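You operate a simulated robot arm through the tools that you are given. There is no shell and no other tool. Be economical: measure what you need, move in short steps, check, and stop when the job is done.

The job below is to be done with a simulated two-armed robot. You get a single attempt, and the scene is never put back.

JOB
Pick up the binder from the packing table with one hand, pass it to the other hand and put it on the rotor bench. Fetch the stator marked "A21" from the robot bench and set it in the green crate on the robot bench. Put the 0.45 mm wire reel from the robot bench on the air bench top and the 0.90 mm wire reel on the shelf four of the fixture rack. Push the left cabinet door shut. Take the grey end bell from the shelf three of the fixture rack and leave it on the shelf two of the fixture rack. Take the carton on the goods bench and put it away on the shelf two of the supply rack. The order is free. Set down upright: wire reel.

The check looks at the end state, three seconds after you hand in, the way a careful person would. Anything else that was tipped, shoved, dropped, spilled or broken makes it a failure.

ROBOT AND FRAMES
Two 7-joint arms with two-finger parallel grippers on one trunk, on a base that drives. Base frame: it is fixed to the floor where the robot stands at the start and does not move with it; the origin is under the middle of the robot, x ahead of it, y to its left, z up; the surface under the hand at the start is at about z = 0.82. Readings come in m, rad, newtons and seconds.
The left shoulder is at the start at [0.039, 0.101, 1.161], the right one opposite. With the tool pointing down near the work surface each hand reaches from about 0.16 to 0.5 m from the robot's upright axis, wherever it stands, measured 20 degrees to its own side. Places, roughly: air bench top [-1.6, 0.6, 0.8]; binder [0.5, 0.25, 1]; carton [-1, 2, 0.75]; crate [-4.25, -0.75, 0.75]; grey end bell [-3.25, 2.25, 1]; left cabinet door [-4.4, 0.9, 0.3]; rotor bench [0.6, -3.1, 0.8]; shelf four of the fixture rack [-2.9, 2.2, 1.2]; shelf two of the fixture rack [-2.9, 2.2, 0.5]; shelf two of the supply rack [0.7, -7.4, 0.5]; stator [-3.75, 0.25, 0.75]; wire reel [-4.25, 0.5, 0.75]. Payload 2.4 kg a hand.
The TCP of each hand is the grasp point between the finger pads, 0.024 m short of the fingertips. In the tool frame z runs along the fingers and y along their closing line. The gripper opens to 0.068 m. The fingers are 0.017 m wide and 0.01 m thick; the gripper's body (0.04 by 0.07 m) begins 0.041 m behind the TCP.
Orientation is told as [roll, pitch, yaw] about the base's x, y, z axes, in that order, counted from this pose: with the fingers straight down and closing along the base's y, the tool's x points along the base's -x, its y along +y and its z along -z.

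CONTROLS
- The arms move only by the tool servo_tool. It takes "left_targets", "right_targets" or both (then of equal length, played together; a hand with none holds still); each is a list of rows, each a list of 7 numbers: the shift along the tool's x, y, z in units of 30 mm (1.0 is 30 mm), then the turn, a rotation vector about the tool's x, y, z in units of 5 degrees (1.0 is 5 degrees), then the opening, from 0 (shut) to 1 (fully open). In form: [[tx, ty, tz, wx, wy, wz, grip], ...]. A call has 1 to 12 rows; each row shifts and turns the commanded pose from where the row before left it, along the tool's axes as they then stand. A call with a number of a shift or a turn outside -1 to 1 is refused whole. A row lasts 0.2 s, in which the tool goes at most 0.05 m and 0.15 rad; a call with a longer step from one row to the next is refused whole, and so is a gripper value outside its range. A pose out of reach is approached as far as the arm can. The call stops where the force on the tool passes 40 N (or 10 N more than at its start, if that is more) or the arm is blocked; 0.2 s more then pass. The fingers move at their own pace (about 0.072 m/s each) and stop on an object; they squeeze with about 24 N. The grip force told is the motor's: it shows also when the fingers shut on nothing. Time passes only in rows, and 0.2 s behind the last, so rows that do not move let the fingers close. The reply holds the time, the measured pose of the TCP, the force on the tool along the base axes, the opening and the grip force, in the units named above and with some noise, with the torque about the TCP (base axes, N m) and any sound that the robot's microphone picked up.
- Cameras (640 x 400 px; columns grow to the right, rows downward): "scene" is now at [0.1201, 0.0104, 1.3087]; the picture's right is [0.13, -0.99, 0.00], its down [-0.67, -0.09, -0.74] and it looks along [0.73, 0.10, -0.68] (base axes); focal length 276 px, centre (320, 200). "left" rides on the left gripper at [0.084, -0.011, -0.075] in its tool frame; the picture's right is [0.13, 0.99, 0.00], its down [-0.60, 0.08, -0.79] and it looks along [-0.79, 0.10, 0.61] (tool axes); focal length 251 px, centre (320, 200). "right" rides on the right gripper at [0.084, 0.011, -0.075] in its tool frame; the picture's right is [-0.13, 0.99, 0.00], its down [-0.60, -0.08, -0.79] and it looks along [-0.79, -0.10, 0.61] (tool axes); focal length 251 px, centre (320, 200). There is no depth. A picture from a camera that has moved, and an enlarged one, comes with that camera's place and axes in the base frame and with its lens.
- camera(camera): a new picture of that camera. The clock stands still meanwhile.
- raise_lower(by): slides the trunk up (or, below 0, down) by that many m; the arms and the scene camera ride with it, the base frame stays. It gives what a move gives, with no picture.
- roll_base(legs): drives the robot by 1 to 6 legs, each [ahead, left, turn to the left] in m, m and rad, along the robot's own axes; the way and the turn of a leg run together, so that a leg with both is an arc; at most 1.5 m and 3.142 rad a leg. The arms and the cameras ride along, it lands a little off, and it stops where it bumps. It gives what a move gives.
- turn_head(pan, tilt): turns the head with the scene camera to pan (to the left, within 1.501 rad either way) and tilt (down, from -0.506 to 1.204), counted from straight ahead of the robot. It gives what a move gives.
- close_up(camera, box): a new picture of the part [left, top, right, bottom] of that camera's present view, enlarged. The clock stands still meanwhile.
- close_job(): hands the job in; it is judged then, once.

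Work in short steps. Places have to be worked out from the pictures, the camera data and where the tool is seen: move nearer, look again, correct. Check each grasp and each placing, and mend what went wrong. You have 207 turns and 190 pictures in all, those below and enlarged ones among them. Open the grippers and draw the arms clear of the work before you hand the job in, unless the task says otherwise.

The tools are called after "Request:" as name(argument=value, ...) on one line, values as JSON. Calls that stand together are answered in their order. servo_tool: Moves the arms, as the interface text tells. Its arguments: {"type":"object","properties":{"left_targets":{"type":"array"},"right_targets":{"type":"array"}},"required":[]} The other tools are called the same way: raise_lower (by) slides the trunk up or down; roll_base (legs) drives the base; turn_head (pan, tilt) turns the head that bears the scene camera; camera (camera) takes a picture; close_up (camera, box) takes an enlarged picture of a part of a camera's view; close_job () hands the job in.

At the start:

```text
t: 0.0
left_tcp_pos: [0.2907, 0.2378, 1.0992]
left_tcp_rot: [0.001, 0.0, 0.003]
left_contact_force: [-0.3, 0.8, -0.9]
left_torque: [0.0, 0.02, -0.02]
left_width: 0.068
left_finger_force: 0.0
right_tcp_pos: [0.2721, -0.051, 1.0906]
right_tcp_rot: [0.0, -0.001, 0.0]
right_contact_force: [-0.1, -0.6, -0.1]
right_torque: [0.0, -0.01, -0.02]
right_width: 0.068
right_finger_force: 0.1
trunk travel left (down, up): [-0.375, 0.475]
robot x, y, heading: [-0.0039, -0.0012, -0.003]
head pan, tilt: [0.134, 0.742]
```

scene: 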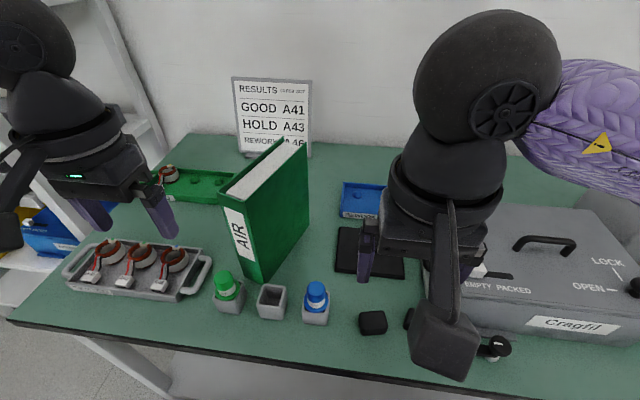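
right: 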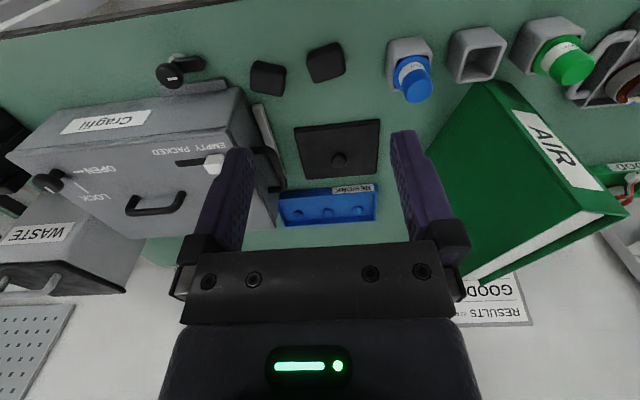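
left: 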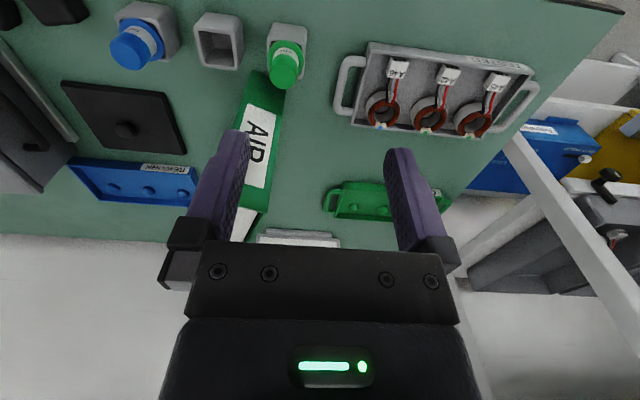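

I'll measure the binder more exactly with an enlarged view before grasping it.

Request:
close_up(camera="scene", box=[180, 110, 360, 310])

Request:
close_up(camera="left", box=[200, 20, 400, 260])

```text
2.00 times, centred on (270, 210) of scene
camera zoom: at [0.1201, 0.0104, 1.3087], right [0.13, -0.99, 0.0], down [-0.67, -0.09, -0.74], along [0.73, 0.1, -0.68], focal length 552 px, centre (420, 180)
```

zoom: 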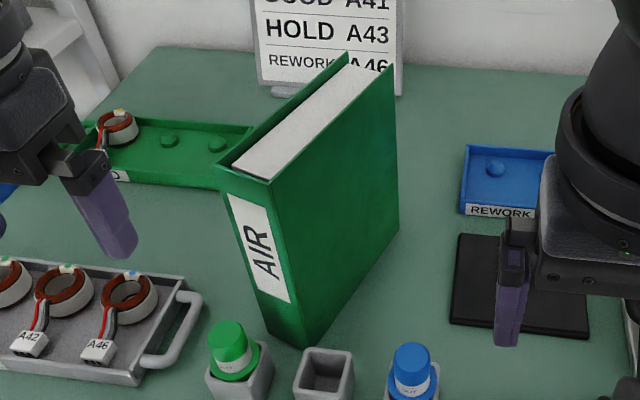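

```text
1.67 times, centred on (300, 140) of left
camera zoom: at [0.2081, 0.2262, 1.175], right [-0.13, 0.99, 0.0], down [0.6, 0.08, 0.79], along [0.79, 0.1, -0.61], focal length 419 px, centre (353, 300)
```

zoom: 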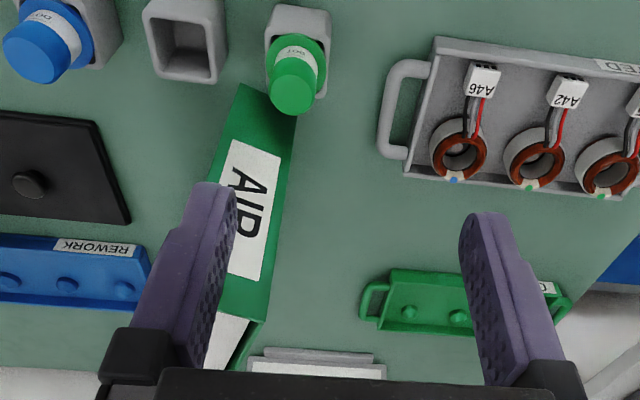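

The binder is about 0.042 m thick, 0.18 m long, 0.22 m high (top at z≈1.04), spine centre near (0.397, 0.183), running at about -21°. I move the left hand above it near the spine end and turn it to match.

Request:
servo_tool(left_targets=[[-0.987, -0.473, 0, 0, 0, 0, 1], [-0.987, -0.473, 0, 0, 0, 0, 1], [-0.987, -0.473, 0, 0, 0, 0, 1], [-0.987, -0.473, 0, 0, 0, 0, 1], [-0.987, -0.473, 0, 0, 0, 0, 1], [0, 0, 0, 0, 0, 0.84, 1], [0, 0, 0, 0, 0, 0.84, 1], [0, 0, 0, 0, 0, 0.84, 1], [0, 0, 0, 0, 0, 0.84, 1], [0, 0, 0, 0, 0, 0.84, 1]])

Request:
camera(camera="left")

Request:
camera(camera="scene")

```text
t: 2.2
left_tcp_pos: [0.4353, 0.1686, 1.0985]
left_tcp_rot: [0.0, -0.002, -0.366]
left_contact_force: [-0.5, -0.3, 0.1]
left_torque: [-0.04, 0.02, 0.03]
left_width: 0.0681
left_finger_force: 0.1
left hand out of reach, approached as far as the arm can: row 5
right_tcp_pos: [0.2719, -0.0503, 1.0908]
right_tcp_rot: [-0.001, -0.001, -0.001]
right_contact_force: [0.6, -0.2, -0.1]
right_torque: [0.02, 0.02, 0.01]
right_width: 0.0681
right_finger_force: 0.1
trunk travel left (down, up): [-0.375, 0.475]
robot x, y, heading: [-0.0023, 0.0015, 0.002]
head pan, tilt: [0.134, 0.742]
```

```text
184 pictures are left
camera left: at [0.3538, 0.189, 1.1745], right [0.23, 0.97, 0.0], down [0.59, -0.14, 0.79], along [0.77, -0.19, -0.61], focal length 251 px, centre (320, 200)
```

left: 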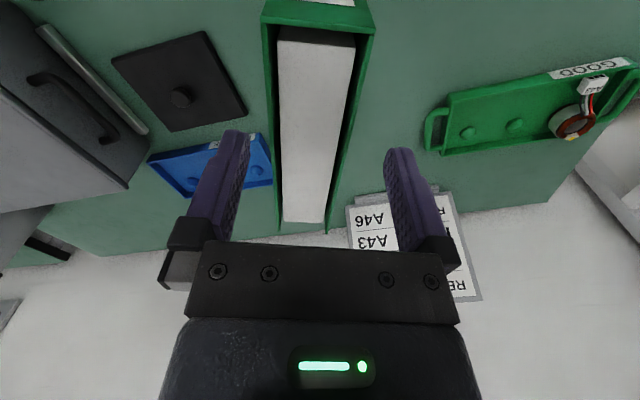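

```text
183 pictures are left
camera scene: at [0.1202, 0.0104, 1.3087], right [0.13, -0.99, 0.0], down [-0.67, -0.09, -0.74], along [0.73, 0.1, -0.68], focal length 276 px, centre (320, 200)
```

scene: 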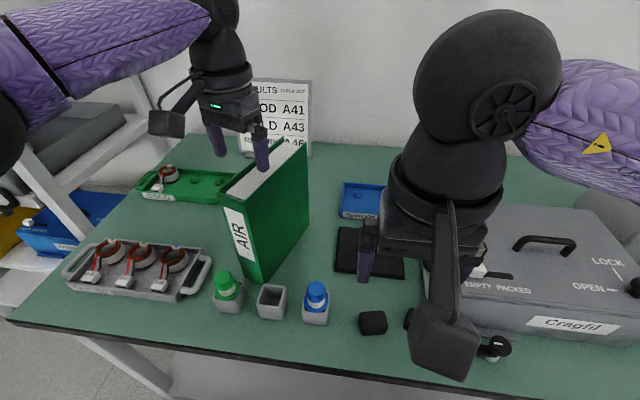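

The hand is centred over the binder, about 4 cm from the spine; binder yaw looks nearer -18°. I trim the yaw, go down to z≈1.008 and close.

Request:
servo_tool(left_targets=[[0, 0, 0, 0, 0, -0.6, 1], [0, 0, 0.75, 0, 0, 0, 1], [0, 0, 0.75, 0, 0, 0, 1], [0, 0, 0.75, 0, 0, 0, 1], [0, 0, 0.75, 0, 0, 0, 1], [0, 0, 0, 0, 0, 0, 0], [0, 0, 0, 0, 0, 0, 0], [0, 0, 0, 0, 0, 0, 0], [0, 0, 0, 0, 0, 0, 0]])

Request:
camera(camera="scene")

```text
t: 4.2
left_tcp_pos: [0.4348, 0.1707, 1.0076]
left_tcp_rot: [-0.001, -0.001, -0.312]
left_contact_force: [0.0, 0.0, 0.0]
left_torque: [-0.08, 0.06, -0.14]
left_width: 0.0516
left_finger_force: 24.3
right_tcp_pos: [0.2719, -0.05, 1.0911]
right_tcp_rot: [0.001, 0.002, -0.001]
right_contact_force: [0.4, 0.1, -0.8]
right_torque: [-0.02, -0.02, 0.02]
right_width: 0.068
right_finger_force: 0.0
trunk travel left (down, up): [-0.375, 0.475]
robot x, y, heading: [-0.0025, -0.0002, 0.006]
head pan, tilt: [0.134, 0.742]
```

```text
182 pictures are left
camera scene: at [0.1205, 0.0104, 1.3086], right [0.13, -0.99, 0.0], down [-0.67, -0.09, -0.74], along [0.73, 0.1, -0.68], focal length 276 px, centre (320, 200)
```

scene: 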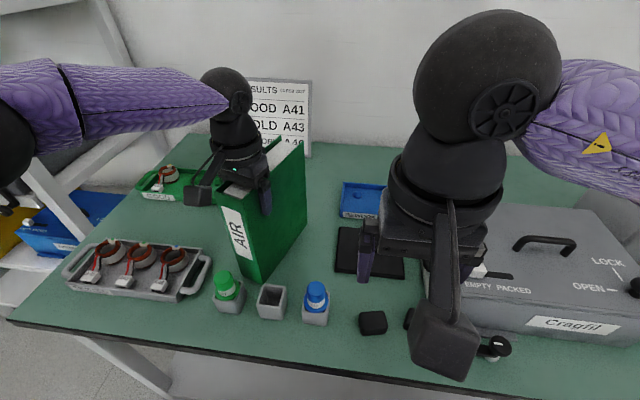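

Gripped at 0.0516 m. I lift with the trunk so both hands keep their reach.

Request:
raise_lower(by=0.13)

Request:
camera(camera="scene")

```text
t: 5.8
left_tcp_pos: [0.4307, 0.1685, 1.1579]
left_tcp_rot: [0.013, -0.046, -0.312]
left_contact_force: [0.6, -0.2, -6.3]
left_torque: [0.1, 0.29, 0.0]
left_width: 0.0523
left_finger_force: 24.0
right_tcp_pos: [0.2722, -0.0504, 1.2218]
right_tcp_rot: [0.0, 0.002, 0.0]
right_contact_force: [-0.3, 0.2, 0.6]
right_torque: [0.04, 0.03, -0.01]
right_width: 0.068
right_finger_force: 0.0
trunk travel left (down, up): [-0.505, 0.344]
robot x, y, heading: [-0.0016, -0.0014, 0.003]
head pan, tilt: [0.134, 0.742]
```

```text
181 pictures are left
camera scene: at [0.1056, 0.0106, 1.4392], right [0.13, -0.99, 0.0], down [-0.67, -0.09, -0.74], along [0.73, 0.1, -0.68], focal length 276 px, centre (320, 200)
```

scene: 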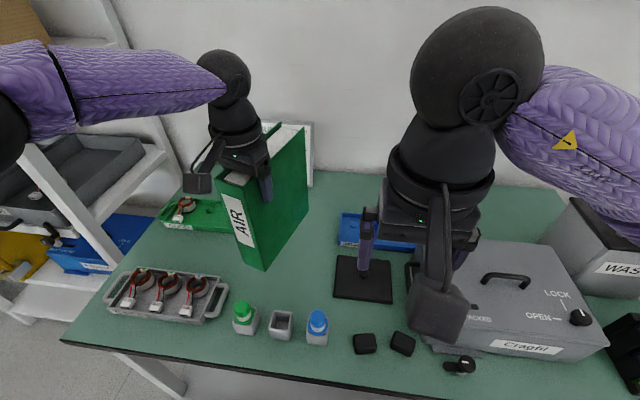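

The binder hangs well (6.3 N). I move the right hand aside and up while bringing the binder back, then begin turning the hands to face each other along y.

Request:
servo_tool(left_targets=[[0.26, -0.483, 0, 0, 0, 0, 0], [0.26, -0.483, 0, 0, 0, 0, 0], [0.26, -0.483, 0, 0, 0, 0, 0], [0.26, -0.483, 0, 0, 0, 0, 0], [0.26, -0.483, 0, 0, 0, 0, 0], [0.26, -0.483, 0, 0, 0, 0, 0], [0, 0, 0, 0, 0, 1, 0], [0, 0, 0, 0, 0, 1, 0], [0, 0, 0, 0, 0, 1, 0], [0, 0, 0, 0, 0, 1, 0], [0, 0, 0, 0, 0, 1, 0], [0, 0, 0, 0, 0, 1, 0]], right_targets=[[-0.2, -0.94, -0.28, 0, 0, 0, 1], [-0.2, -0.94, -0.28, 0, 0, 0, 1], [-0.2, -0.94, -0.28, 0, 0, 0, 1], [-0.2, -0.94, -0.28, 0, 0, 0, 1], [-0.2, -0.94, -0.28, 0, 0, 0, 1], [-0.2, -0.94, -0.28, 0, 0, 0, 1], [0, 0, 0, 0, 0, -1, 1], [0, 0, 0, 0, 0, -1, 1], [0, 0, 0, 0, 0, -1, 1], [0, 0, 0, 0, 0, -1, 1], [0, 0, 0, 0, 0, -1, 1], [0, 0, 0, 0, 0, -1, 1]])

```text
t: 8.4
left_tcp_pos: [0.3577, 0.1016, 1.154]
left_tcp_rot: [0.035, -0.033, -0.838]
left_contact_force: [0.2, 0.2, -5.7]
left_torque: [0.22, 0.24, 0.0]
left_width: 0.052
left_finger_force: 23.9
right_tcp_pos: [0.3074, -0.2196, 1.27]
right_tcp_rot: [0.002, -0.001, 0.525]
right_contact_force: [-0.2, 0.2, -0.3]
right_torque: [-0.02, -0.02, 0.02]
right_width: 0.0679
right_finger_force: 0.0
trunk travel left (down, up): [-0.505, 0.344]
robot x, y, heading: [-0.006, 0.0026, -0.001]
head pan, tilt: [0.134, 0.742]
```

Both turn as commanded; I finish the turns to -90° and +90°.

Request:
servo_tool(left_targets=[[0, 0, 0, 0, 0, 0.7, 0], [0, 0, 0, 0, 0, 0.7, 0], [0, 0, 0, 0, 0, 0.7, 0], [0, 0, 0, 0, 0, 0.7, 0], [0, 0, 0, 0, 0, 0.7, 0], [0, 0, 0, 0, 0, 0.7, 0], [0, 0, 0, 0, 0, 0.7, 0], [0, 0, 0, 0, 0, 0.7, 0], [0, 0, 0, 0, 0, 0.7, 0], [0, 0, 0, 0, 0, 0.7, 0], [0, 0, 0, 0, 0, 0.7, 0], [0, 0, 0, 0, 0, 0.7, 0]], right_targets=[[0, 0, 0, 0, 0, -1, 1], [0, 0, 0, 0, 0, -1, 1], [0, 0, 0, 0, 0, -1, 1], [0, 0, 0, 0, 0, -1, 1], [0, 0, 0, 0, 0, -1, 1], [0, 0, 0, 0, 0, -1, 1], [0, 0, 0, 0, 0, -1, 1], [0, 0, 0, 0, 0, -1, 1], [0, 0, 0, 0, 0, -1, 1], [0, 0, 0, 0, 0, -1, 1], [0, 0, 0, 0, 0, -1, 1], [0, 0, 0, 0, 0, -1, 1]])

Request:
turn_head(pan=0.0, tilt=0.6)

Request:
camera(camera="scene")

Request:
camera(camera="right")

```text
t: 11.0
left_tcp_pos: [0.359, 0.1015, 1.1553]
left_tcp_rot: [0.05, -0.001, -1.571]
left_contact_force: [0.0, 0.0, -6.9]
left_torque: [0.3, 0.02, -0.03]
left_width: 0.0518
left_finger_force: 23.6
right_tcp_pos: [0.2139, -0.1143, 1.2528]
right_tcp_rot: [-0.002, 0.002, 1.569]
right_contact_force: [0.6, 0.0, -0.5]
right_torque: [0.01, -0.03, 0.04]
right_width: 0.068
right_finger_force: 0.1
right hand out of reach, approached as far as the arm can: row 3, 4, 5, 6, 7, 8, 9, 10, 11, 12
trunk travel left (down, up): [-0.505, 0.344]
robot x, y, heading: [-0.003, 0.0017, 0.001]
head pan, tilt: [0.134, 0.742]
```

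```text
t: 11.7
left_tcp_pos: [0.3585, 0.1003, 1.1535]
left_tcp_rot: [0.047, -0.002, -1.569]
left_contact_force: [-0.2, 0.6, -6.8]
left_torque: [0.29, 0.05, 0.03]
left_width: 0.0519
left_finger_force: 23.7
right_tcp_pos: [0.2135, -0.1154, 1.2537]
right_tcp_rot: [-0.001, -0.001, 1.569]
right_contact_force: [0.9, 0.1, 0.3]
right_torque: [-0.01, 0.05, -0.01]
right_width: 0.068
right_finger_force: 0.1
trunk travel left (down, up): [-0.505, 0.344]
robot x, y, heading: [0.0032, -0.002, 0.002]
head pan, tilt: [0.0, 0.6]
```

```text
180 pictures are left
camera scene: at [0.1111, -0.0007, 1.4514], right [0.0, -1.0, 0.0], down [-0.57, 0.0, -0.82], along [0.82, 0.0, -0.57], focal length 276 px, centre (320, 200)
```

scene: 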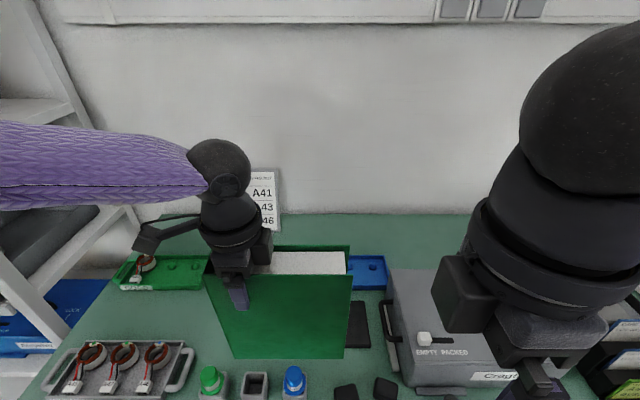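

```text
179 pictures are left
camera right: at [0.2021, -0.1983, 1.3278], right [-0.99, 0.13, 0.0], down [0.08, 0.6, 0.79], along [0.1, 0.79, -0.61], focal length 251 px, centre (320, 200)
```

right: 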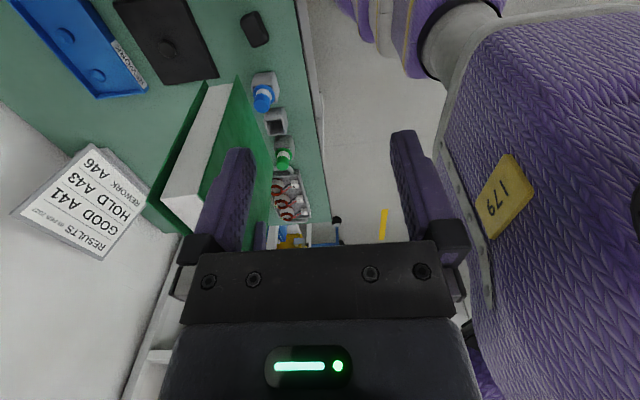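

The right hand got drawn in near its reach limit while high; lower should be fine by symmetry with the left. I lower it and see where it goes.

Request:
servo_tool(right_targets=[[0, 0, 0.8, 0, 0, 0, 1], [0, 0, 0.8, 0, 0, 0, 1], [0, 0, 0.8, 0, 0, 0, 1], [0, 0, 0.8, 0, 0, 0, 1]])

```text
t: 12.7
left_tcp_pos: [0.3593, 0.1003, 1.1548]
left_tcp_rot: [0.049, -0.001, -1.571]
left_contact_force: [-0.9, 0.3, -6.5]
left_torque: [0.29, 0.04, 0.01]
left_width: 0.0518
left_finger_force: 23.7
right_tcp_pos: [0.2116, -0.103, 1.1571]
right_tcp_rot: [-0.001, 0.001, 1.571]
right_contact_force: [0.4, 0.1, -0.6]
right_torque: [0.01, 0.0, 0.02]
right_width: 0.0679
right_finger_force: 0.1
right hand out of reach, approached as far as the arm can: row 3
trunk travel left (down, up): [-0.505, 0.344]
robot x, y, heading: [0.0036, -0.0002, -0.001]
head pan, tilt: [0.0, 0.6]
```

It now stands at (0.21, -0.10, 1.157). I move it forward to line up with the binder plane at x≈0.359, a bit to the right.

Request:
servo_tool(right_targets=[[0.2, -0.82, 0, 0, 0, 0, 1], [0.2, -0.82, 0, 0, 0, 0, 1], [0.2, -0.82, 0, 0, 0, 0, 1], [0.2, -0.82, 0, 0, 0, 0, 1], [0.2, -0.82, 0, 0, 0, 0, 1], [0.2, -0.82, 0, 0, 0, 0, 1]])

Request:
camera(camera="right")

```text
t: 14.1
left_tcp_pos: [0.3594, 0.1004, 1.1543]
left_tcp_rot: [0.048, -0.001, -1.569]
left_contact_force: [-0.1, 0.1, -5.7]
left_torque: [0.33, 0.05, 0.02]
left_width: 0.0519
left_finger_force: 24.0
right_tcp_pos: [0.2139, -0.1008, 1.162]
right_tcp_rot: [0.0, 0.002, 1.57]
right_contact_force: [-0.4, -1.0, -0.5]
right_torque: [-0.01, 0.01, 0.0]
right_width: 0.0678
right_finger_force: 0.0
right hand out of reach, approached as far as the arm can: row 1, 2, 3, 4, 5, 6
trunk travel left (down, up): [-0.505, 0.344]
robot x, y, heading: [0.0021, 0.0004, 0.001]
head pan, tilt: [0.0, 0.6]
```

```text
178 pictures are left
camera right: at [0.2026, -0.1857, 1.2375], right [-0.99, 0.13, 0.0], down [0.08, 0.6, 0.79], along [0.1, 0.79, -0.61], focal length 251 px, centre (320, 200)
```

right: 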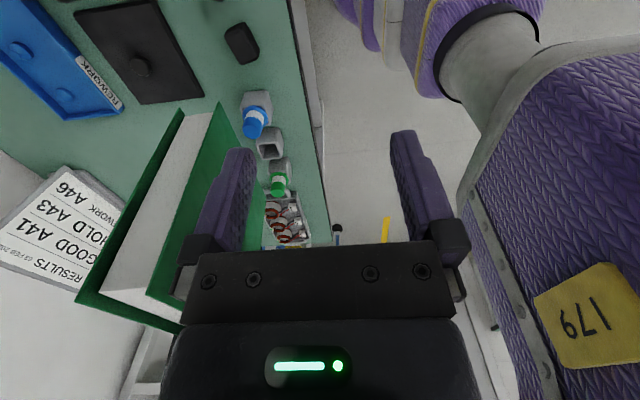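

The right arm seems joint-limited at yaw 90°. I test yaw 60° with the hand forward.

Request:
servo_tool(right_targets=[[0, 0, 0, 0, 0, 1, 1], [0, 0, 0, 0, 0, 1, 1], [0, 0, 0, 0, 0, 1, 1], [0, 0, 0, 0, 0, 1, 1], [0, 0, 0, 0, 0, 1, 1], [0, 0, 0, 0, 0, 1, 1], [-0.41, -0.71, 0, 0, 0, 0, 1], [-0.41, -0.71, 0, 0, 0, 0, 1], [-0.41, -0.71, 0, 0, 0, 0, 1], [-0.41, -0.71, 0, 0, 0, 0, 1]])

```text
t: 16.3
left_tcp_pos: [0.3596, 0.1013, 1.1538]
left_tcp_rot: [0.048, 0.0, -1.569]
left_contact_force: [-0.4, -0.3, -6.4]
left_torque: [0.29, 0.01, 0.0]
left_width: 0.0521
left_finger_force: 23.9
right_tcp_pos: [0.313, -0.1006, 1.1627]
right_tcp_rot: [-0.001, -0.001, 1.045]
right_contact_force: [-0.1, -0.1, 0.0]
right_torque: [0.02, 0.02, -0.03]
right_width: 0.0682
right_finger_force: 0.0
trunk travel left (down, up): [-0.505, 0.344]
robot x, y, heading: [-0.0004, 0.0023, -0.001]
head pan, tilt: [0.0, 0.6]
```

Yaw 60° works forward. So I turn the binder to -120° with the left and back the right hand off along that line.

Request:
servo_tool(left_targets=[[0, 0, 0, 0, 0, 1, 0], [0, 0, 0, 0, 0, 1, 0], [0, 0, 0, 0, 0, 1, 0], [0, 0, 0, 0, 0, 1, 0], [0, 0, 0, 0, 0, 1, 0], [0, 0, 0, 0, 0, 1, 0]], right_targets=[[0.44, 0.5, 0, 0, 0, 0, 1], [0.44, 0.5, 0, 0, 0, 0, 1], [0.44, 0.5, 0, 0, 0, 0, 1], [0.44, 0.5, 0, 0, 0, 0, 1], [0, 0, 0, 0, 0, 0, 1], [0, 0, 0, 0, 0, 0, 1]])

Request:
camera(camera="right")

Request:
camera(camera="scene")

```text
t: 17.7
left_tcp_pos: [0.36, 0.1008, 1.1546]
left_tcp_rot: [0.043, 0.023, -2.093]
left_contact_force: [-0.6, 0.2, -6.6]
left_torque: [0.23, -0.11, 0.0]
left_width: 0.0519
left_finger_force: 24.3
right_tcp_pos: [0.2336, -0.117, 1.1622]
right_tcp_rot: [0.001, -0.001, 1.048]
right_contact_force: [-0.4, 0.5, 0.8]
right_torque: [-0.01, 0.01, 0.0]
right_width: 0.068
right_finger_force: 0.1
trunk travel left (down, up): [-0.505, 0.344]
robot x, y, heading: [-0.0031, 0.0005, 0.004]
head pan, tilt: [0.0, 0.6]
```

```text
177 pictures are left
camera right: at [0.1813, -0.1846, 1.2373], right [-0.79, 0.61, 0.0], down [0.37, 0.48, 0.79], along [0.48, 0.63, -0.61], focal length 251 px, centre (320, 200)
```

right: 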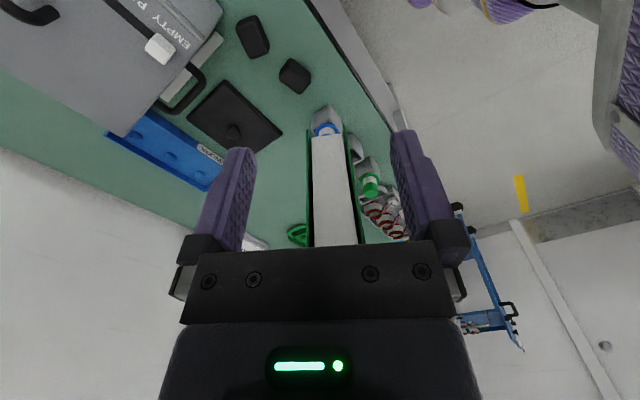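

```text
176 pictures are left
camera scene: at [0.111, -0.0008, 1.4514], right [0.0, -1.0, 0.0], down [-0.57, 0.0, -0.82], along [0.82, 0.0, -0.57], focal length 276 px, centre (320, 200)
```

scene: 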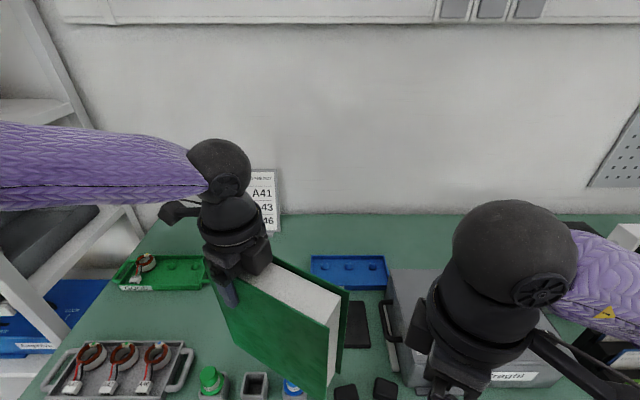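

The right hand is in line with the binder. I tilt the right hand 15° outward for wrist clearance, slide it along the binder's line to about 9.5 cm from the left grip, without closing yet.

Request:
servo_tool(right_targets=[[0, 0, 0, 0, -1, 0, 1], [0, 0, 0, 0, -1, 0, 1], [0, 0, 0, 0, -1, 0, 1], [-0.828, 0, 0.28, 0, 0, 0, 1], [-0.828, 0, 0.28, 0, 0, 0, 1], [-0.828, 0, 0.28, 0, 0, 0, 1], [-0.828, 0, 0.28, 0, 0, 0, 1], [-0.828, 0, 0.28, 0, 0, 0, 1], [-0.828, 0, 0.28, 0, 0, 0, 1]])

Request:
camera(camera="scene")

Request:
camera(camera="right")

```text
t: 19.7
left_tcp_pos: [0.359, 0.1014, 1.1532]
left_tcp_rot: [0.042, 0.022, -2.092]
left_contact_force: [1.4, 0.6, -7.6]
left_torque: [0.46, -0.18, 0.03]
left_width: 0.052
left_finger_force: 24.4
right_tcp_pos: [0.3183, 0.0208, 1.1521]
right_tcp_rot: [0.0, -0.261, 1.048]
right_contact_force: [-1.2, -0.6, 2.5]
right_torque: [-0.08, -0.03, -0.02]
right_width: 0.0681
right_finger_force: 0.0
right hand out of reach, approached as far as the arm can: row 3
trunk travel left (down, up): [-0.505, 0.344]
robot x, y, heading: [-0.002, 0.0012, 0.0]
head pan, tilt: [0.0, 0.6]
```

```text
175 pictures are left
camera scene: at [0.1113, -0.0002, 1.4514], right [0.0, -1.0, 0.0], down [-0.57, 0.0, -0.82], along [0.82, 0.0, -0.57], focal length 276 px, centre (320, 200)
```

scene: 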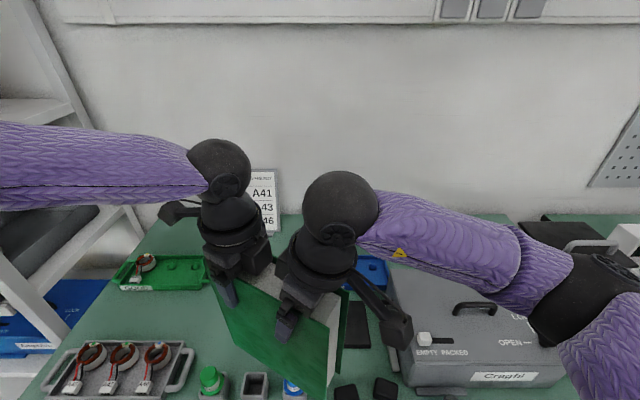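

```text
174 pictures are left
camera right: at [0.2585, -0.0602, 1.2043], right [-0.8, 0.6, 0.03], down [0.26, 0.29, 0.92], along [0.55, 0.74, -0.39], focal length 251 px, centre (320, 200)
```

right: 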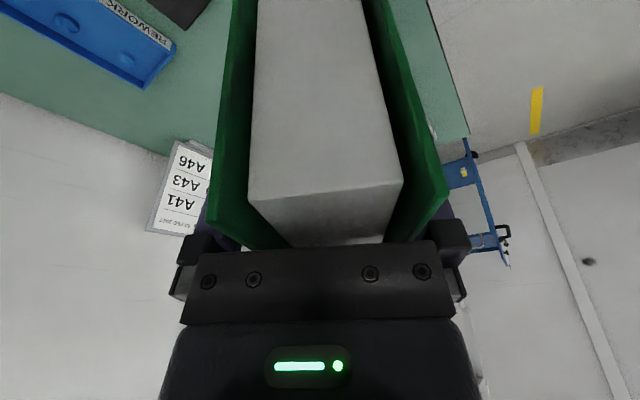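

The right fingers straddle the binder with only a light touch. I close the right hand.

Request:
servo_tool(right_targets=[[0, 0, -0.1, 0, 0, 0, 1], [0, 0, 0, 0, 0, 0, 0], [0, 0, 0, 0, 0, 0, 0], [0, 0, 0, 0, 0, 0, 0]])

```text
t: 20.7
left_tcp_pos: [0.3593, 0.1011, 1.1538]
left_tcp_rot: [0.044, 0.023, -2.091]
left_contact_force: [17.0, -0.4, -1.1]
left_torque: [0.19, 1.5, 0.97]
left_width: 0.0529
left_finger_force: 24.3
right_tcp_pos: [0.318, 0.0191, 1.156]
right_tcp_rot: [0.001, -0.261, 1.049]
right_contact_force: [-19.0, -0.5, -0.6]
right_torque: [-0.35, -1.32, 0.53]
right_width: 0.0536
right_finger_force: 23.6
trunk travel left (down, up): [-0.505, 0.344]
robot x, y, heading: [0.0006, -0.0003, 0.001]
head pan, tilt: [0.0, 0.6]
```

Both hands hold it. I open the left and draw it straight up, off the binder.

Request:
servo_tool(left_targets=[[0, 0, 0, 0, 0, 0, 1], [0, 0, 0, 0, 0, 0, 1], [0, 0, -0.7, 0, 0, 0, 1], [0, 0, -0.7, 0, 0, 0, 1], [0, 0, -0.7, 0, 0, 0, 1], [0, 0, -0.7, 0, 0, 0, 1]])

Request:
camera(camera="scene")

```text
t: 22.1
left_tcp_pos: [0.3556, 0.1, 1.2391]
left_tcp_rot: [0.041, 0.022, -2.094]
left_contact_force: [-0.3, 0.1, -0.5]
left_torque: [0.01, -0.02, 0.0]
left_width: 0.0681
left_finger_force: 0.1
right_tcp_pos: [0.3183, 0.0189, 1.1567]
right_tcp_rot: [0.001, -0.262, 1.047]
right_contact_force: [-0.1, 0.4, -1.0]
right_torque: [-0.25, 0.13, -0.01]
right_width: 0.0526
right_finger_force: 24.2
trunk travel left (down, up): [-0.505, 0.344]
robot x, y, heading: [0.0022, 0.0022, 0.001]
head pan, tilt: [0.0, 0.6]
```

```text
173 pictures are left
camera scene: at [0.111, -0.0007, 1.4514], right [0.0, -1.0, 0.0], down [-0.57, 0.0, -0.82], along [0.82, 0.0, -0.57], focal length 276 px, centre (320, 200)
```

scene: 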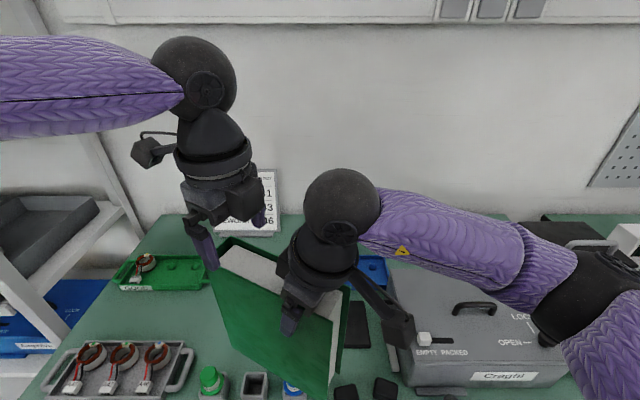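

The right hand's load reads only about 1 N, so I look at what may be supporting the binder.

Request:
turn_head(pan=0.0, tilt=1.1)

Request:
camera(camera="scene")

```text
t: 23.0
left_tcp_pos: [0.3567, 0.1002, 1.238]
left_tcp_rot: [0.041, 0.023, -2.093]
left_contact_force: [0.4, -0.4, -0.5]
left_torque: [-0.01, 0.02, 0.02]
left_width: 0.0681
left_finger_force: 0.1
right_tcp_pos: [0.3181, 0.0197, 1.1554]
right_tcp_rot: [0.0, -0.263, 1.047]
right_contact_force: [0.3, -0.2, 0.2]
right_torque: [-0.19, 0.17, 0.0]
right_width: 0.0526
right_finger_force: 23.8
trunk travel left (down, up): [-0.505, 0.344]
robot x, y, heading: [-0.0036, 0.0006, 0.003]
head pan, tilt: [0.0, 1.1]
```

```text
172 pictures are left
camera scene: at [0.0859, -0.0007, 1.4129], right [0.0, -1.0, 0.0], down [-0.89, 0.0, -0.45], along [0.45, 0.0, -0.89], focal length 276 px, centre (320, 200)
```

scene: 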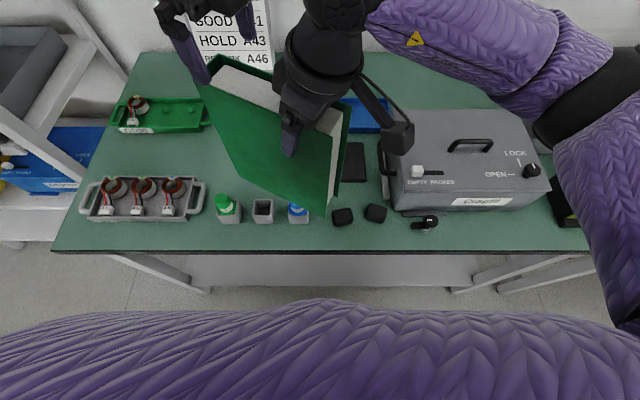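

Nothing visible beneath it. I raise the right hand slightly and swing the left well clear, then read the load.

Request:
servo_tool(left_targets=[[0.5, 0, -0.7, 0, 0, -1, 1], [0.5, 0, 0, 0, 0, -1, 1], [0.5, 0, 0, 0, 0, -1, 1], [0.5, 0, 0, 0, 0, -1, 1]], right_targets=[[0.2, 0, -0.7, 0, 0, 0, 0], [0.2, 0, -0.7, 0, 0, 0, 0], [0, 0, 0, 0, 0, 0, 0], [0, 0, 0, 0, 0, 0, 0]])

```text
t: 24.0
left_tcp_pos: [0.3788, 0.1571, 1.2606]
left_tcp_rot: [0.047, 0.006, -1.742]
left_contact_force: [0.1, 0.2, 0.6]
left_torque: [0.01, -0.02, 0.01]
left_width: 0.068
left_finger_force: 0.0
right_tcp_pos: [0.3063, -0.0012, 1.1921]
right_tcp_rot: [0.001, -0.262, 1.049]
right_contact_force: [-0.2, 0.9, -5.8]
right_torque: [-0.26, 0.13, 0.03]
right_width: 0.0524
right_finger_force: 24.1
trunk travel left (down, up): [-0.505, 0.344]
robot x, y, heading: [0.0004, -0.0055, 0.0]
head pan, tilt: [0.0, 1.1]
```

The right hand holds the binder's weight (5.8 N). I look to the right to plan the drive to the rotor bench.

Request:
turn_head(pan=-1.5, tilt=0.3)

Request:
camera(camera="scene")

Request:
turn_head(pan=1.5, tilt=0.3)

Request:
camera(camera="scene")

```text
t: 25.6
left_tcp_pos: [0.3783, 0.1557, 1.2597]
left_tcp_rot: [0.048, 0.007, -1.742]
left_contact_force: [0.7, 0.2, 0.1]
left_torque: [0.01, -0.02, -0.02]
left_width: 0.0681
left_finger_force: 0.0
right_tcp_pos: [0.3057, -0.0005, 1.1924]
right_tcp_rot: [-0.001, -0.262, 1.049]
right_contact_force: [-0.1, -0.3, -5.7]
right_torque: [-0.25, 0.16, -0.03]
right_width: 0.0524
right_finger_force: 24.4
trunk travel left (down, up): [-0.505, 0.344]
robot x, y, heading: [0.0001, 0.0016, -0.002]
head pan, tilt: [-1.499, 0.3]
```

```text
171 pictures are left
camera scene: at [0.0295, -0.0938, 1.4789], right [-1.0, -0.07, 0.0], down [-0.02, 0.3, -0.96], along [0.07, -0.95, -0.3], focal length 276 px, centre (320, 200)
```

scene: 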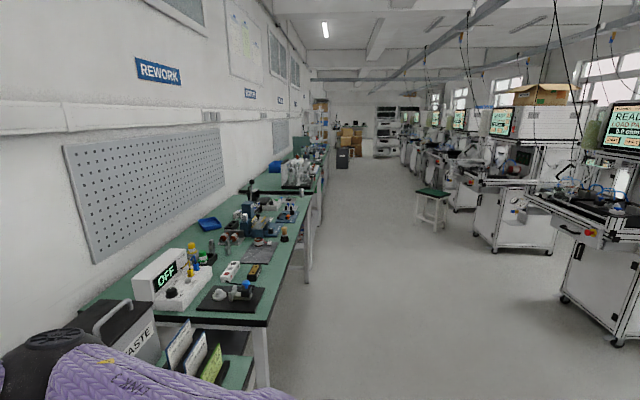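

```text
t: 28.2
left_tcp_pos: [0.3779, 0.1563, 1.2596]
left_tcp_rot: [0.048, 0.006, -1.745]
left_contact_force: [0.2, 0.1, -0.9]
left_torque: [-0.05, 0.01, -0.01]
left_width: 0.0681
left_finger_force: 0.0
right_tcp_pos: [0.3073, -0.0006, 1.1924]
right_tcp_rot: [-0.002, -0.262, 1.046]
right_contact_force: [0.2, -0.7, -5.9]
right_torque: [-0.26, 0.11, -0.01]
right_width: 0.0525
right_finger_force: 24.2
trunk travel left (down, up): [-0.505, 0.344]
robot x, y, heading: [0.0021, 0.0013, -0.0]
head pan, tilt: [1.499, 0.3]
```

```text
170 pictures are left
camera scene: at [0.0294, 0.0924, 1.479], right [1.0, -0.07, 0.0], down [-0.02, -0.29, -0.96], along [0.07, 0.95, -0.3], focal length 276 px, centre (320, 200)
```

scene: 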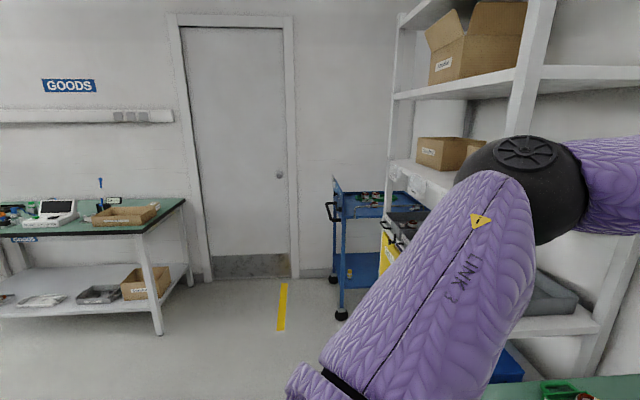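

The aisle along the benches is clear (stool near x≈-1.2). I back off and strafe right towards the rotor bench.

Request:
roll_base(legs=[[-0.35, 0, 0], [0, -1.5, 0], [0, -1.5, 0]])

Request:
turn_head(pan=0.0, tilt=0.6)

Request:
camera(camera="scene")

```text
t: 44.4
left_tcp_pos: [0.0535, -2.8205, 1.2606]
left_tcp_rot: [0.046, 0.008, -1.741]
left_contact_force: [0.0, -1.1, 0.3]
left_torque: [0.02, -0.01, -0.01]
left_width: 0.0681
left_finger_force: 0.0
right_tcp_pos: [-0.0162, -2.9789, 1.1928]
right_tcp_rot: [0.001, -0.261, 1.046]
right_contact_force: [0.2, 0.0, -6.6]
right_torque: [-0.2, 0.15, 0.0]
right_width: 0.0521
right_finger_force: 23.7
trunk travel left (down, up): [-0.505, 0.344]
robot x, y, heading: [-0.3215, -2.9752, 0.002]
head pan, tilt: [1.499, 0.3]
```

```text
t: 46.0
left_tcp_pos: [0.0546, -2.8203, 1.2601]
left_tcp_rot: [0.048, 0.007, -1.742]
left_contact_force: [0.4, 0.0, -0.5]
left_torque: [-0.04, 0.0, -0.04]
left_width: 0.0679
left_finger_force: 0.0
right_tcp_pos: [-0.0172, -2.9777, 1.1931]
right_tcp_rot: [0.0, -0.262, 1.046]
right_contact_force: [0.5, -0.9, -5.6]
right_torque: [-0.22, 0.11, 0.01]
right_width: 0.0522
right_finger_force: 23.8
trunk travel left (down, up): [-0.505, 0.344]
robot x, y, heading: [-0.3257, -2.9736, -0.002]
head pan, tilt: [0.0, 0.6]
```

```text
169 pictures are left
camera scene: at [-0.2123, -2.9775, 1.4514], right [0.0, -1.0, 0.0], down [-0.57, 0.0, -0.82], along [0.82, 0.0, -0.57], focal length 276 px, centre (320, 200)
```

scene: 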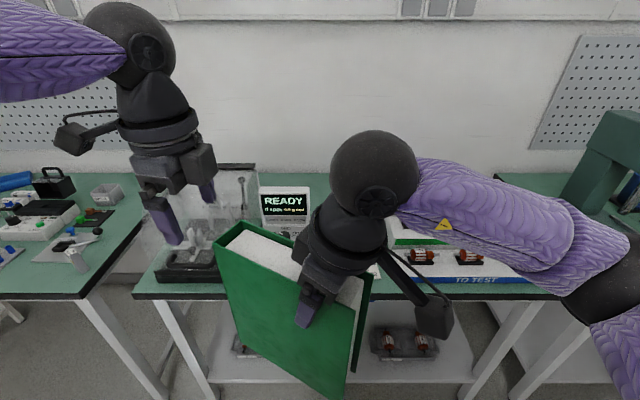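

The arms hide much of the bench; I turn the left hand to yaw ≈-0.7 so its camera looks across the bench.

Request:
servo_tool(left_targets=[[0, 0, 0, 0, 0, -1, 1], [0, 0, 0, 0, 0, -1, 1], [0, 0, 0, 0, 0, -1, 1], [0, 0, 0, 0, 0, -1, 1], [0, 0, 0, 0, 0, -1, 1], [0, 0, 0, 0, 0, -1, 1], [0, 0, 0, 0, 0, -1, 1], [0, 0, 0, 0, 0, -1, 1], [0, 0, 0, 0, 0, -1, 1], [0, 0, 0, 0, 0, -1, 1], [0, 0, 0, 0, 0, -1, 1], [0, 0, 0, 0, 0, -1, 1]])

Request:
camera(camera="left")

```text
t: 48.6
left_tcp_pos: [0.0538, -2.8204, 1.2603]
left_tcp_rot: [0.03, -0.037, -0.695]
left_contact_force: [-0.1, 0.4, -0.3]
left_torque: [0.02, 0.01, -0.02]
left_width: 0.0681
left_finger_force: 0.1
right_tcp_pos: [-0.017, -2.9776, 1.192]
right_tcp_rot: [-0.001, -0.262, 1.048]
right_contact_force: [-0.1, -0.1, -5.7]
right_torque: [-0.23, 0.14, -0.01]
right_width: 0.0522
right_finger_force: 23.9
trunk travel left (down, up): [-0.505, 0.344]
robot x, y, heading: [-0.3241, -2.9784, -0.004]
head pan, tilt: [0.0, 0.6]
```

```text
168 pictures are left
camera left: at [-0.0205, -2.7754, 1.3323], right [0.53, 0.85, 0.02], down [0.48, -0.32, 0.82], along [0.7, -0.42, -0.58], focal length 251 px, centre (320, 200)
```

left: 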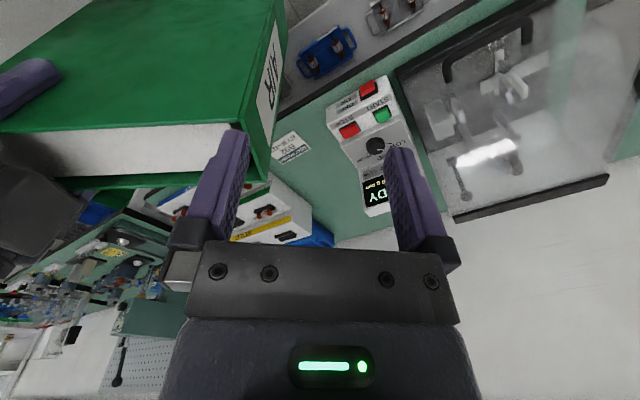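

I see the tester, control box, a paper and rotor trays. I strafe 0.4 m right to see the rest of the bench.

Request:
roll_base(legs=[[0, -0.4, 0]])

Request:
turn_head(pan=0.35, tilt=0.7)

Request:
camera(camera="left")

Request:
camera(camera="scene")

```text
t: 51.1
left_tcp_pos: [0.055, -3.2154, 1.2606]
left_tcp_rot: [0.03, -0.037, -0.692]
left_contact_force: [0.6, -0.3, 0.3]
left_torque: [0.02, 0.02, 0.0]
left_width: 0.0678
left_finger_force: 0.0
right_tcp_pos: [-0.0158, -3.3727, 1.191]
right_tcp_rot: [0.0, -0.262, 1.05]
right_contact_force: [-1.2, -0.9, -5.9]
right_torque: [-0.25, 0.15, 0.01]
right_width: 0.0522
right_finger_force: 23.8
trunk travel left (down, up): [-0.505, 0.344]
robot x, y, heading: [-0.3221, -3.3727, 0.006]
head pan, tilt: [0.0, 0.6]
```

```text
t: 51.9
left_tcp_pos: [0.0542, -3.2141, 1.2601]
left_tcp_rot: [0.03, -0.039, -0.693]
left_contact_force: [0.1, 0.2, -0.5]
left_torque: [-0.02, 0.04, -0.01]
left_width: 0.0678
left_finger_force: 0.0
right_tcp_pos: [-0.0164, -3.371, 1.1918]
right_tcp_rot: [0.0, -0.258, 1.05]
right_contact_force: [0.5, 0.2, -6.4]
right_torque: [-0.24, 0.1, -0.01]
right_width: 0.0521
right_finger_force: 24.4
trunk travel left (down, up): [-0.505, 0.344]
robot x, y, heading: [-0.3218, -3.3716, 0.001]
head pan, tilt: [0.351, 0.7]
```

```text
167 pictures are left
camera left: at [-0.0202, -3.1696, 1.3323], right [0.53, 0.85, 0.02], down [0.48, -0.32, 0.82], along [0.7, -0.42, -0.58], focal length 251 px, centre (320, 200)
```

left: 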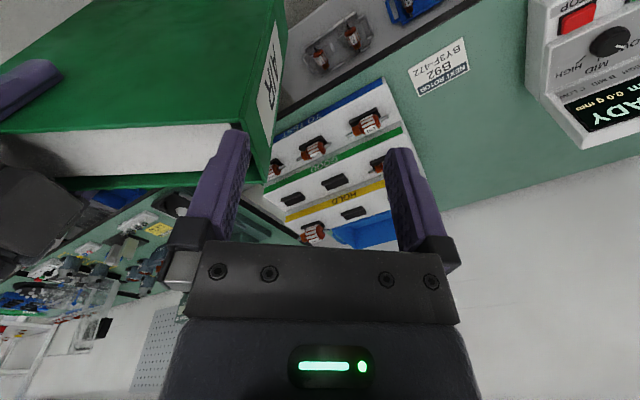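

```text
166 pictures are left
camera scene: at [-0.22, -3.3434, 1.4428], right [0.35, -0.94, 0.0], down [-0.6, -0.22, -0.76], along [0.72, 0.27, -0.64], focal length 276 px, centre (320, 200)
```

scene: 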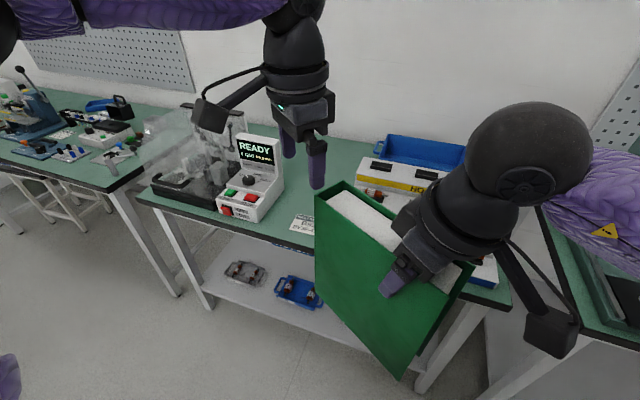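

The free strip lies between the control box (y≈-2.96) and the rotor stand (y≈-3.20), behind the paper. I turn the right hand to yaw 0 so the binder points forward, and strafe back left.

Request:
servo_tool(right_targets=[[0, 0, 0, 0.259, 0, 0.966, 0], [0, 0, 0, 0.259, 0, 0.966, 0], [0, 0, 0, 0.259, 0, 0.966, 0], [0, 0, 0, 0.259, 0, 0.966, 0], [0, 0, 0, 0.259, 0, 0.966, 0], [0, 0, 0, 0.259, 0, 0.966, 0], [0, 0, 0, 0.259, 0, 0.966, 0], [0, 0, 0, 0.259, 0, 0.966, 0], [0, 0, 0, 0.259, 0, 0.966, 0], [0, 0, 0, 0.259, 0, 0.966, 0], [0, 0, 0, 0.259, 0, 0.966, 0], [0, 0, 0, 0.259, 0, 0.966, 0]])

Request:
roll_base(legs=[[0, 0.41, 0]])

Request:
turn_head(pan=0.0, tilt=0.6)

Request:
camera(camera="scene")

Request:
camera(camera="left")

```text
t: 54.5
left_tcp_pos: [0.0544, -3.2144, 1.2608]
left_tcp_rot: [0.029, -0.038, -0.693]
left_contact_force: [0.2, 1.0, -0.9]
left_torque: [-0.01, -0.01, -0.02]
left_width: 0.068
left_finger_force: 0.0
right_tcp_pos: [-0.0162, -3.3721, 1.1919]
right_tcp_rot: [0.001, -0.26, 0.003]
right_contact_force: [0.1, 0.4, -5.8]
right_torque: [0.01, 0.27, 0.02]
right_width: 0.0517
right_finger_force: 23.9
trunk travel left (down, up): [-0.505, 0.344]
robot x, y, heading: [-0.3195, -3.3721, -0.0]
head pan, tilt: [0.351, 0.7]
```

```text
t: 57.0
left_tcp_pos: [0.0529, -2.806, 1.2594]
left_tcp_rot: [0.029, -0.04, -0.688]
left_contact_force: [0.0, 0.2, -0.4]
left_torque: [0.0, -0.01, -0.01]
left_width: 0.0677
left_finger_force: 0.0
right_tcp_pos: [-0.0191, -2.9627, 1.1937]
right_tcp_rot: [-0.001, -0.259, 0.006]
right_contact_force: [-0.8, -0.2, -6.7]
right_torque: [0.02, 0.26, 0.0]
right_width: 0.052
right_finger_force: 23.9
trunk travel left (down, up): [-0.505, 0.344]
robot x, y, heading: [-0.3273, -2.963, 0.008]
head pan, tilt: [0.351, 0.7]
```

```text
t: 57.9
left_tcp_pos: [0.0519, -2.8061, 1.2592]
left_tcp_rot: [0.029, -0.039, -0.69]
left_contact_force: [-0.7, 0.3, -0.9]
left_torque: [0.0, 0.02, 0.02]
left_width: 0.0681
left_finger_force: 0.0
right_tcp_pos: [-0.0167, -2.9633, 1.192]
right_tcp_rot: [0.0, -0.259, 0.007]
right_contact_force: [-0.7, -0.4, -6.0]
right_torque: [0.03, 0.27, -0.02]
right_width: 0.0519
right_finger_force: 24.1
trunk travel left (down, up): [-0.505, 0.344]
robot x, y, heading: [-0.32, -2.9646, 0.008]
head pan, tilt: [0.0, 0.6]
```

```text
165 pictures are left
camera scene: at [-0.2135, -2.9637, 1.4514], right [0.01, -1.0, 0.0], down [-0.57, 0.0, -0.82], along [0.82, 0.01, -0.57], focal length 276 px, centre (320, 200)
```

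scene: 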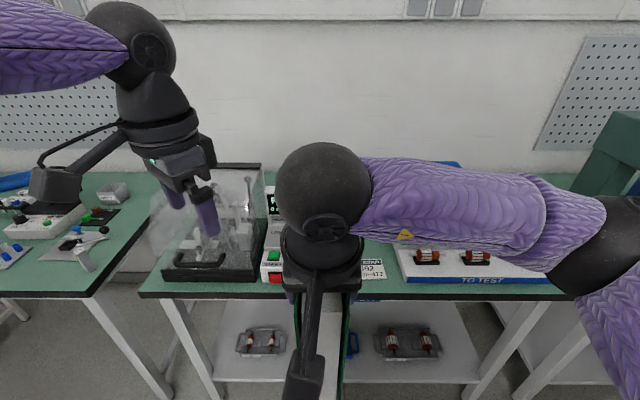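

```text
164 pictures are left
camera left: at [-0.0227, -2.7604, 1.3323], right [0.53, 0.85, 0.02], down [0.48, -0.32, 0.82], along [0.7, -0.42, -0.58], focal length 251 px, centre (320, 200)
```

left: 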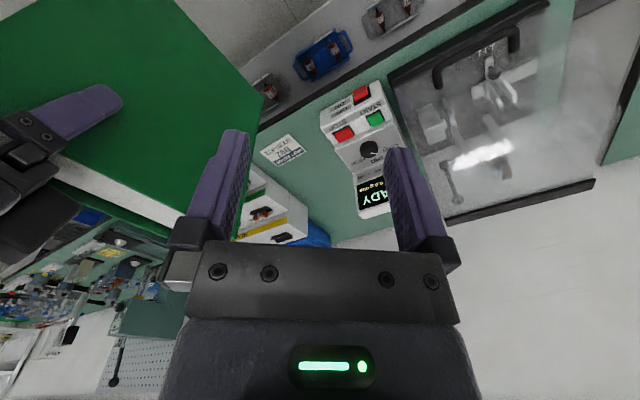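

The target strip centre is y≈-3.08. I shift the right hand 0.117 m right, then drive ahead to the bench.

Request:
servo_tool(right_targets=[[0, -0.97, 0, 0, 0, 0, 0], [0, -0.97, 0, 0, 0, 0, 0], [0, -0.97, 0, 0, 0, 0, 0], [0, -0.97, 0, 0, 0, 0, 0]])

Request:
roll_base(legs=[[0.33, 0, -0.008]])

Request:
camera(camera="scene")

Request:
camera(camera="left")

```text
t: 58.9
left_tcp_pos: [0.0516, -2.8065, 1.2596]
left_tcp_rot: [0.029, -0.037, -0.693]
left_contact_force: [0.1, -0.2, -0.5]
left_torque: [0.01, -0.01, -0.03]
left_width: 0.0679
left_finger_force: 0.0
right_tcp_pos: [-0.017, -3.0811, 1.1926]
right_tcp_rot: [-0.001, -0.259, 0.008]
right_contact_force: [-0.2, -0.2, -6.3]
right_torque: [0.01, 0.3, 0.01]
right_width: 0.0517
right_finger_force: 24.0
trunk travel left (down, up): [-0.505, 0.344]
robot x, y, heading: [-0.3245, -2.9662, 0.006]
head pan, tilt: [0.0, 0.6]
```

```text
t: 61.1
left_tcp_pos: [0.3887, -2.8086, 1.2598]
left_tcp_rot: [0.03, -0.037, -0.701]
left_contact_force: [0.9, 0.9, -0.7]
left_torque: [0.01, 0.0, 0.02]
left_width: 0.0679
left_finger_force: 0.0
right_tcp_pos: [0.3187, -3.0831, 1.1919]
right_tcp_rot: [0.001, -0.262, -0.004]
right_contact_force: [0.1, 0.4, -5.4]
right_torque: [-0.02, 0.25, -0.04]
right_width: 0.0517
right_finger_force: 24.2
trunk travel left (down, up): [-0.505, 0.344]
robot x, y, heading: [0.0111, -2.9617, -0.002]
head pan, tilt: [0.0, 0.6]
```

```text
163 pictures are left
camera scene: at [0.1221, -2.9645, 1.4514], right [0.0, -1.0, 0.0], down [-0.57, 0.0, -0.82], along [0.82, 0.0, -0.57], focal length 276 px, centre (320, 200)
```

scene: 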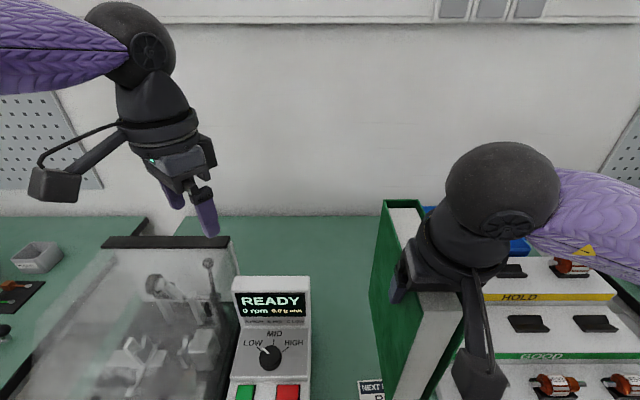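

```text
162 pictures are left
camera left: at [0.3146, -2.7629, 1.3321], right [0.54, 0.84, 0.02], down [0.47, -0.33, 0.82], along [0.7, -0.43, -0.58], focal length 251 px, centre (320, 200)
```

left: 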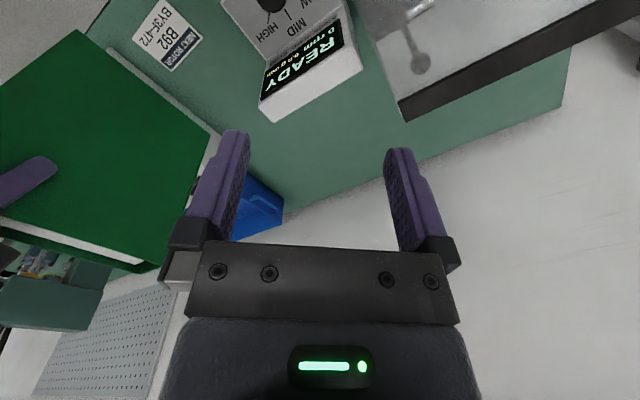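

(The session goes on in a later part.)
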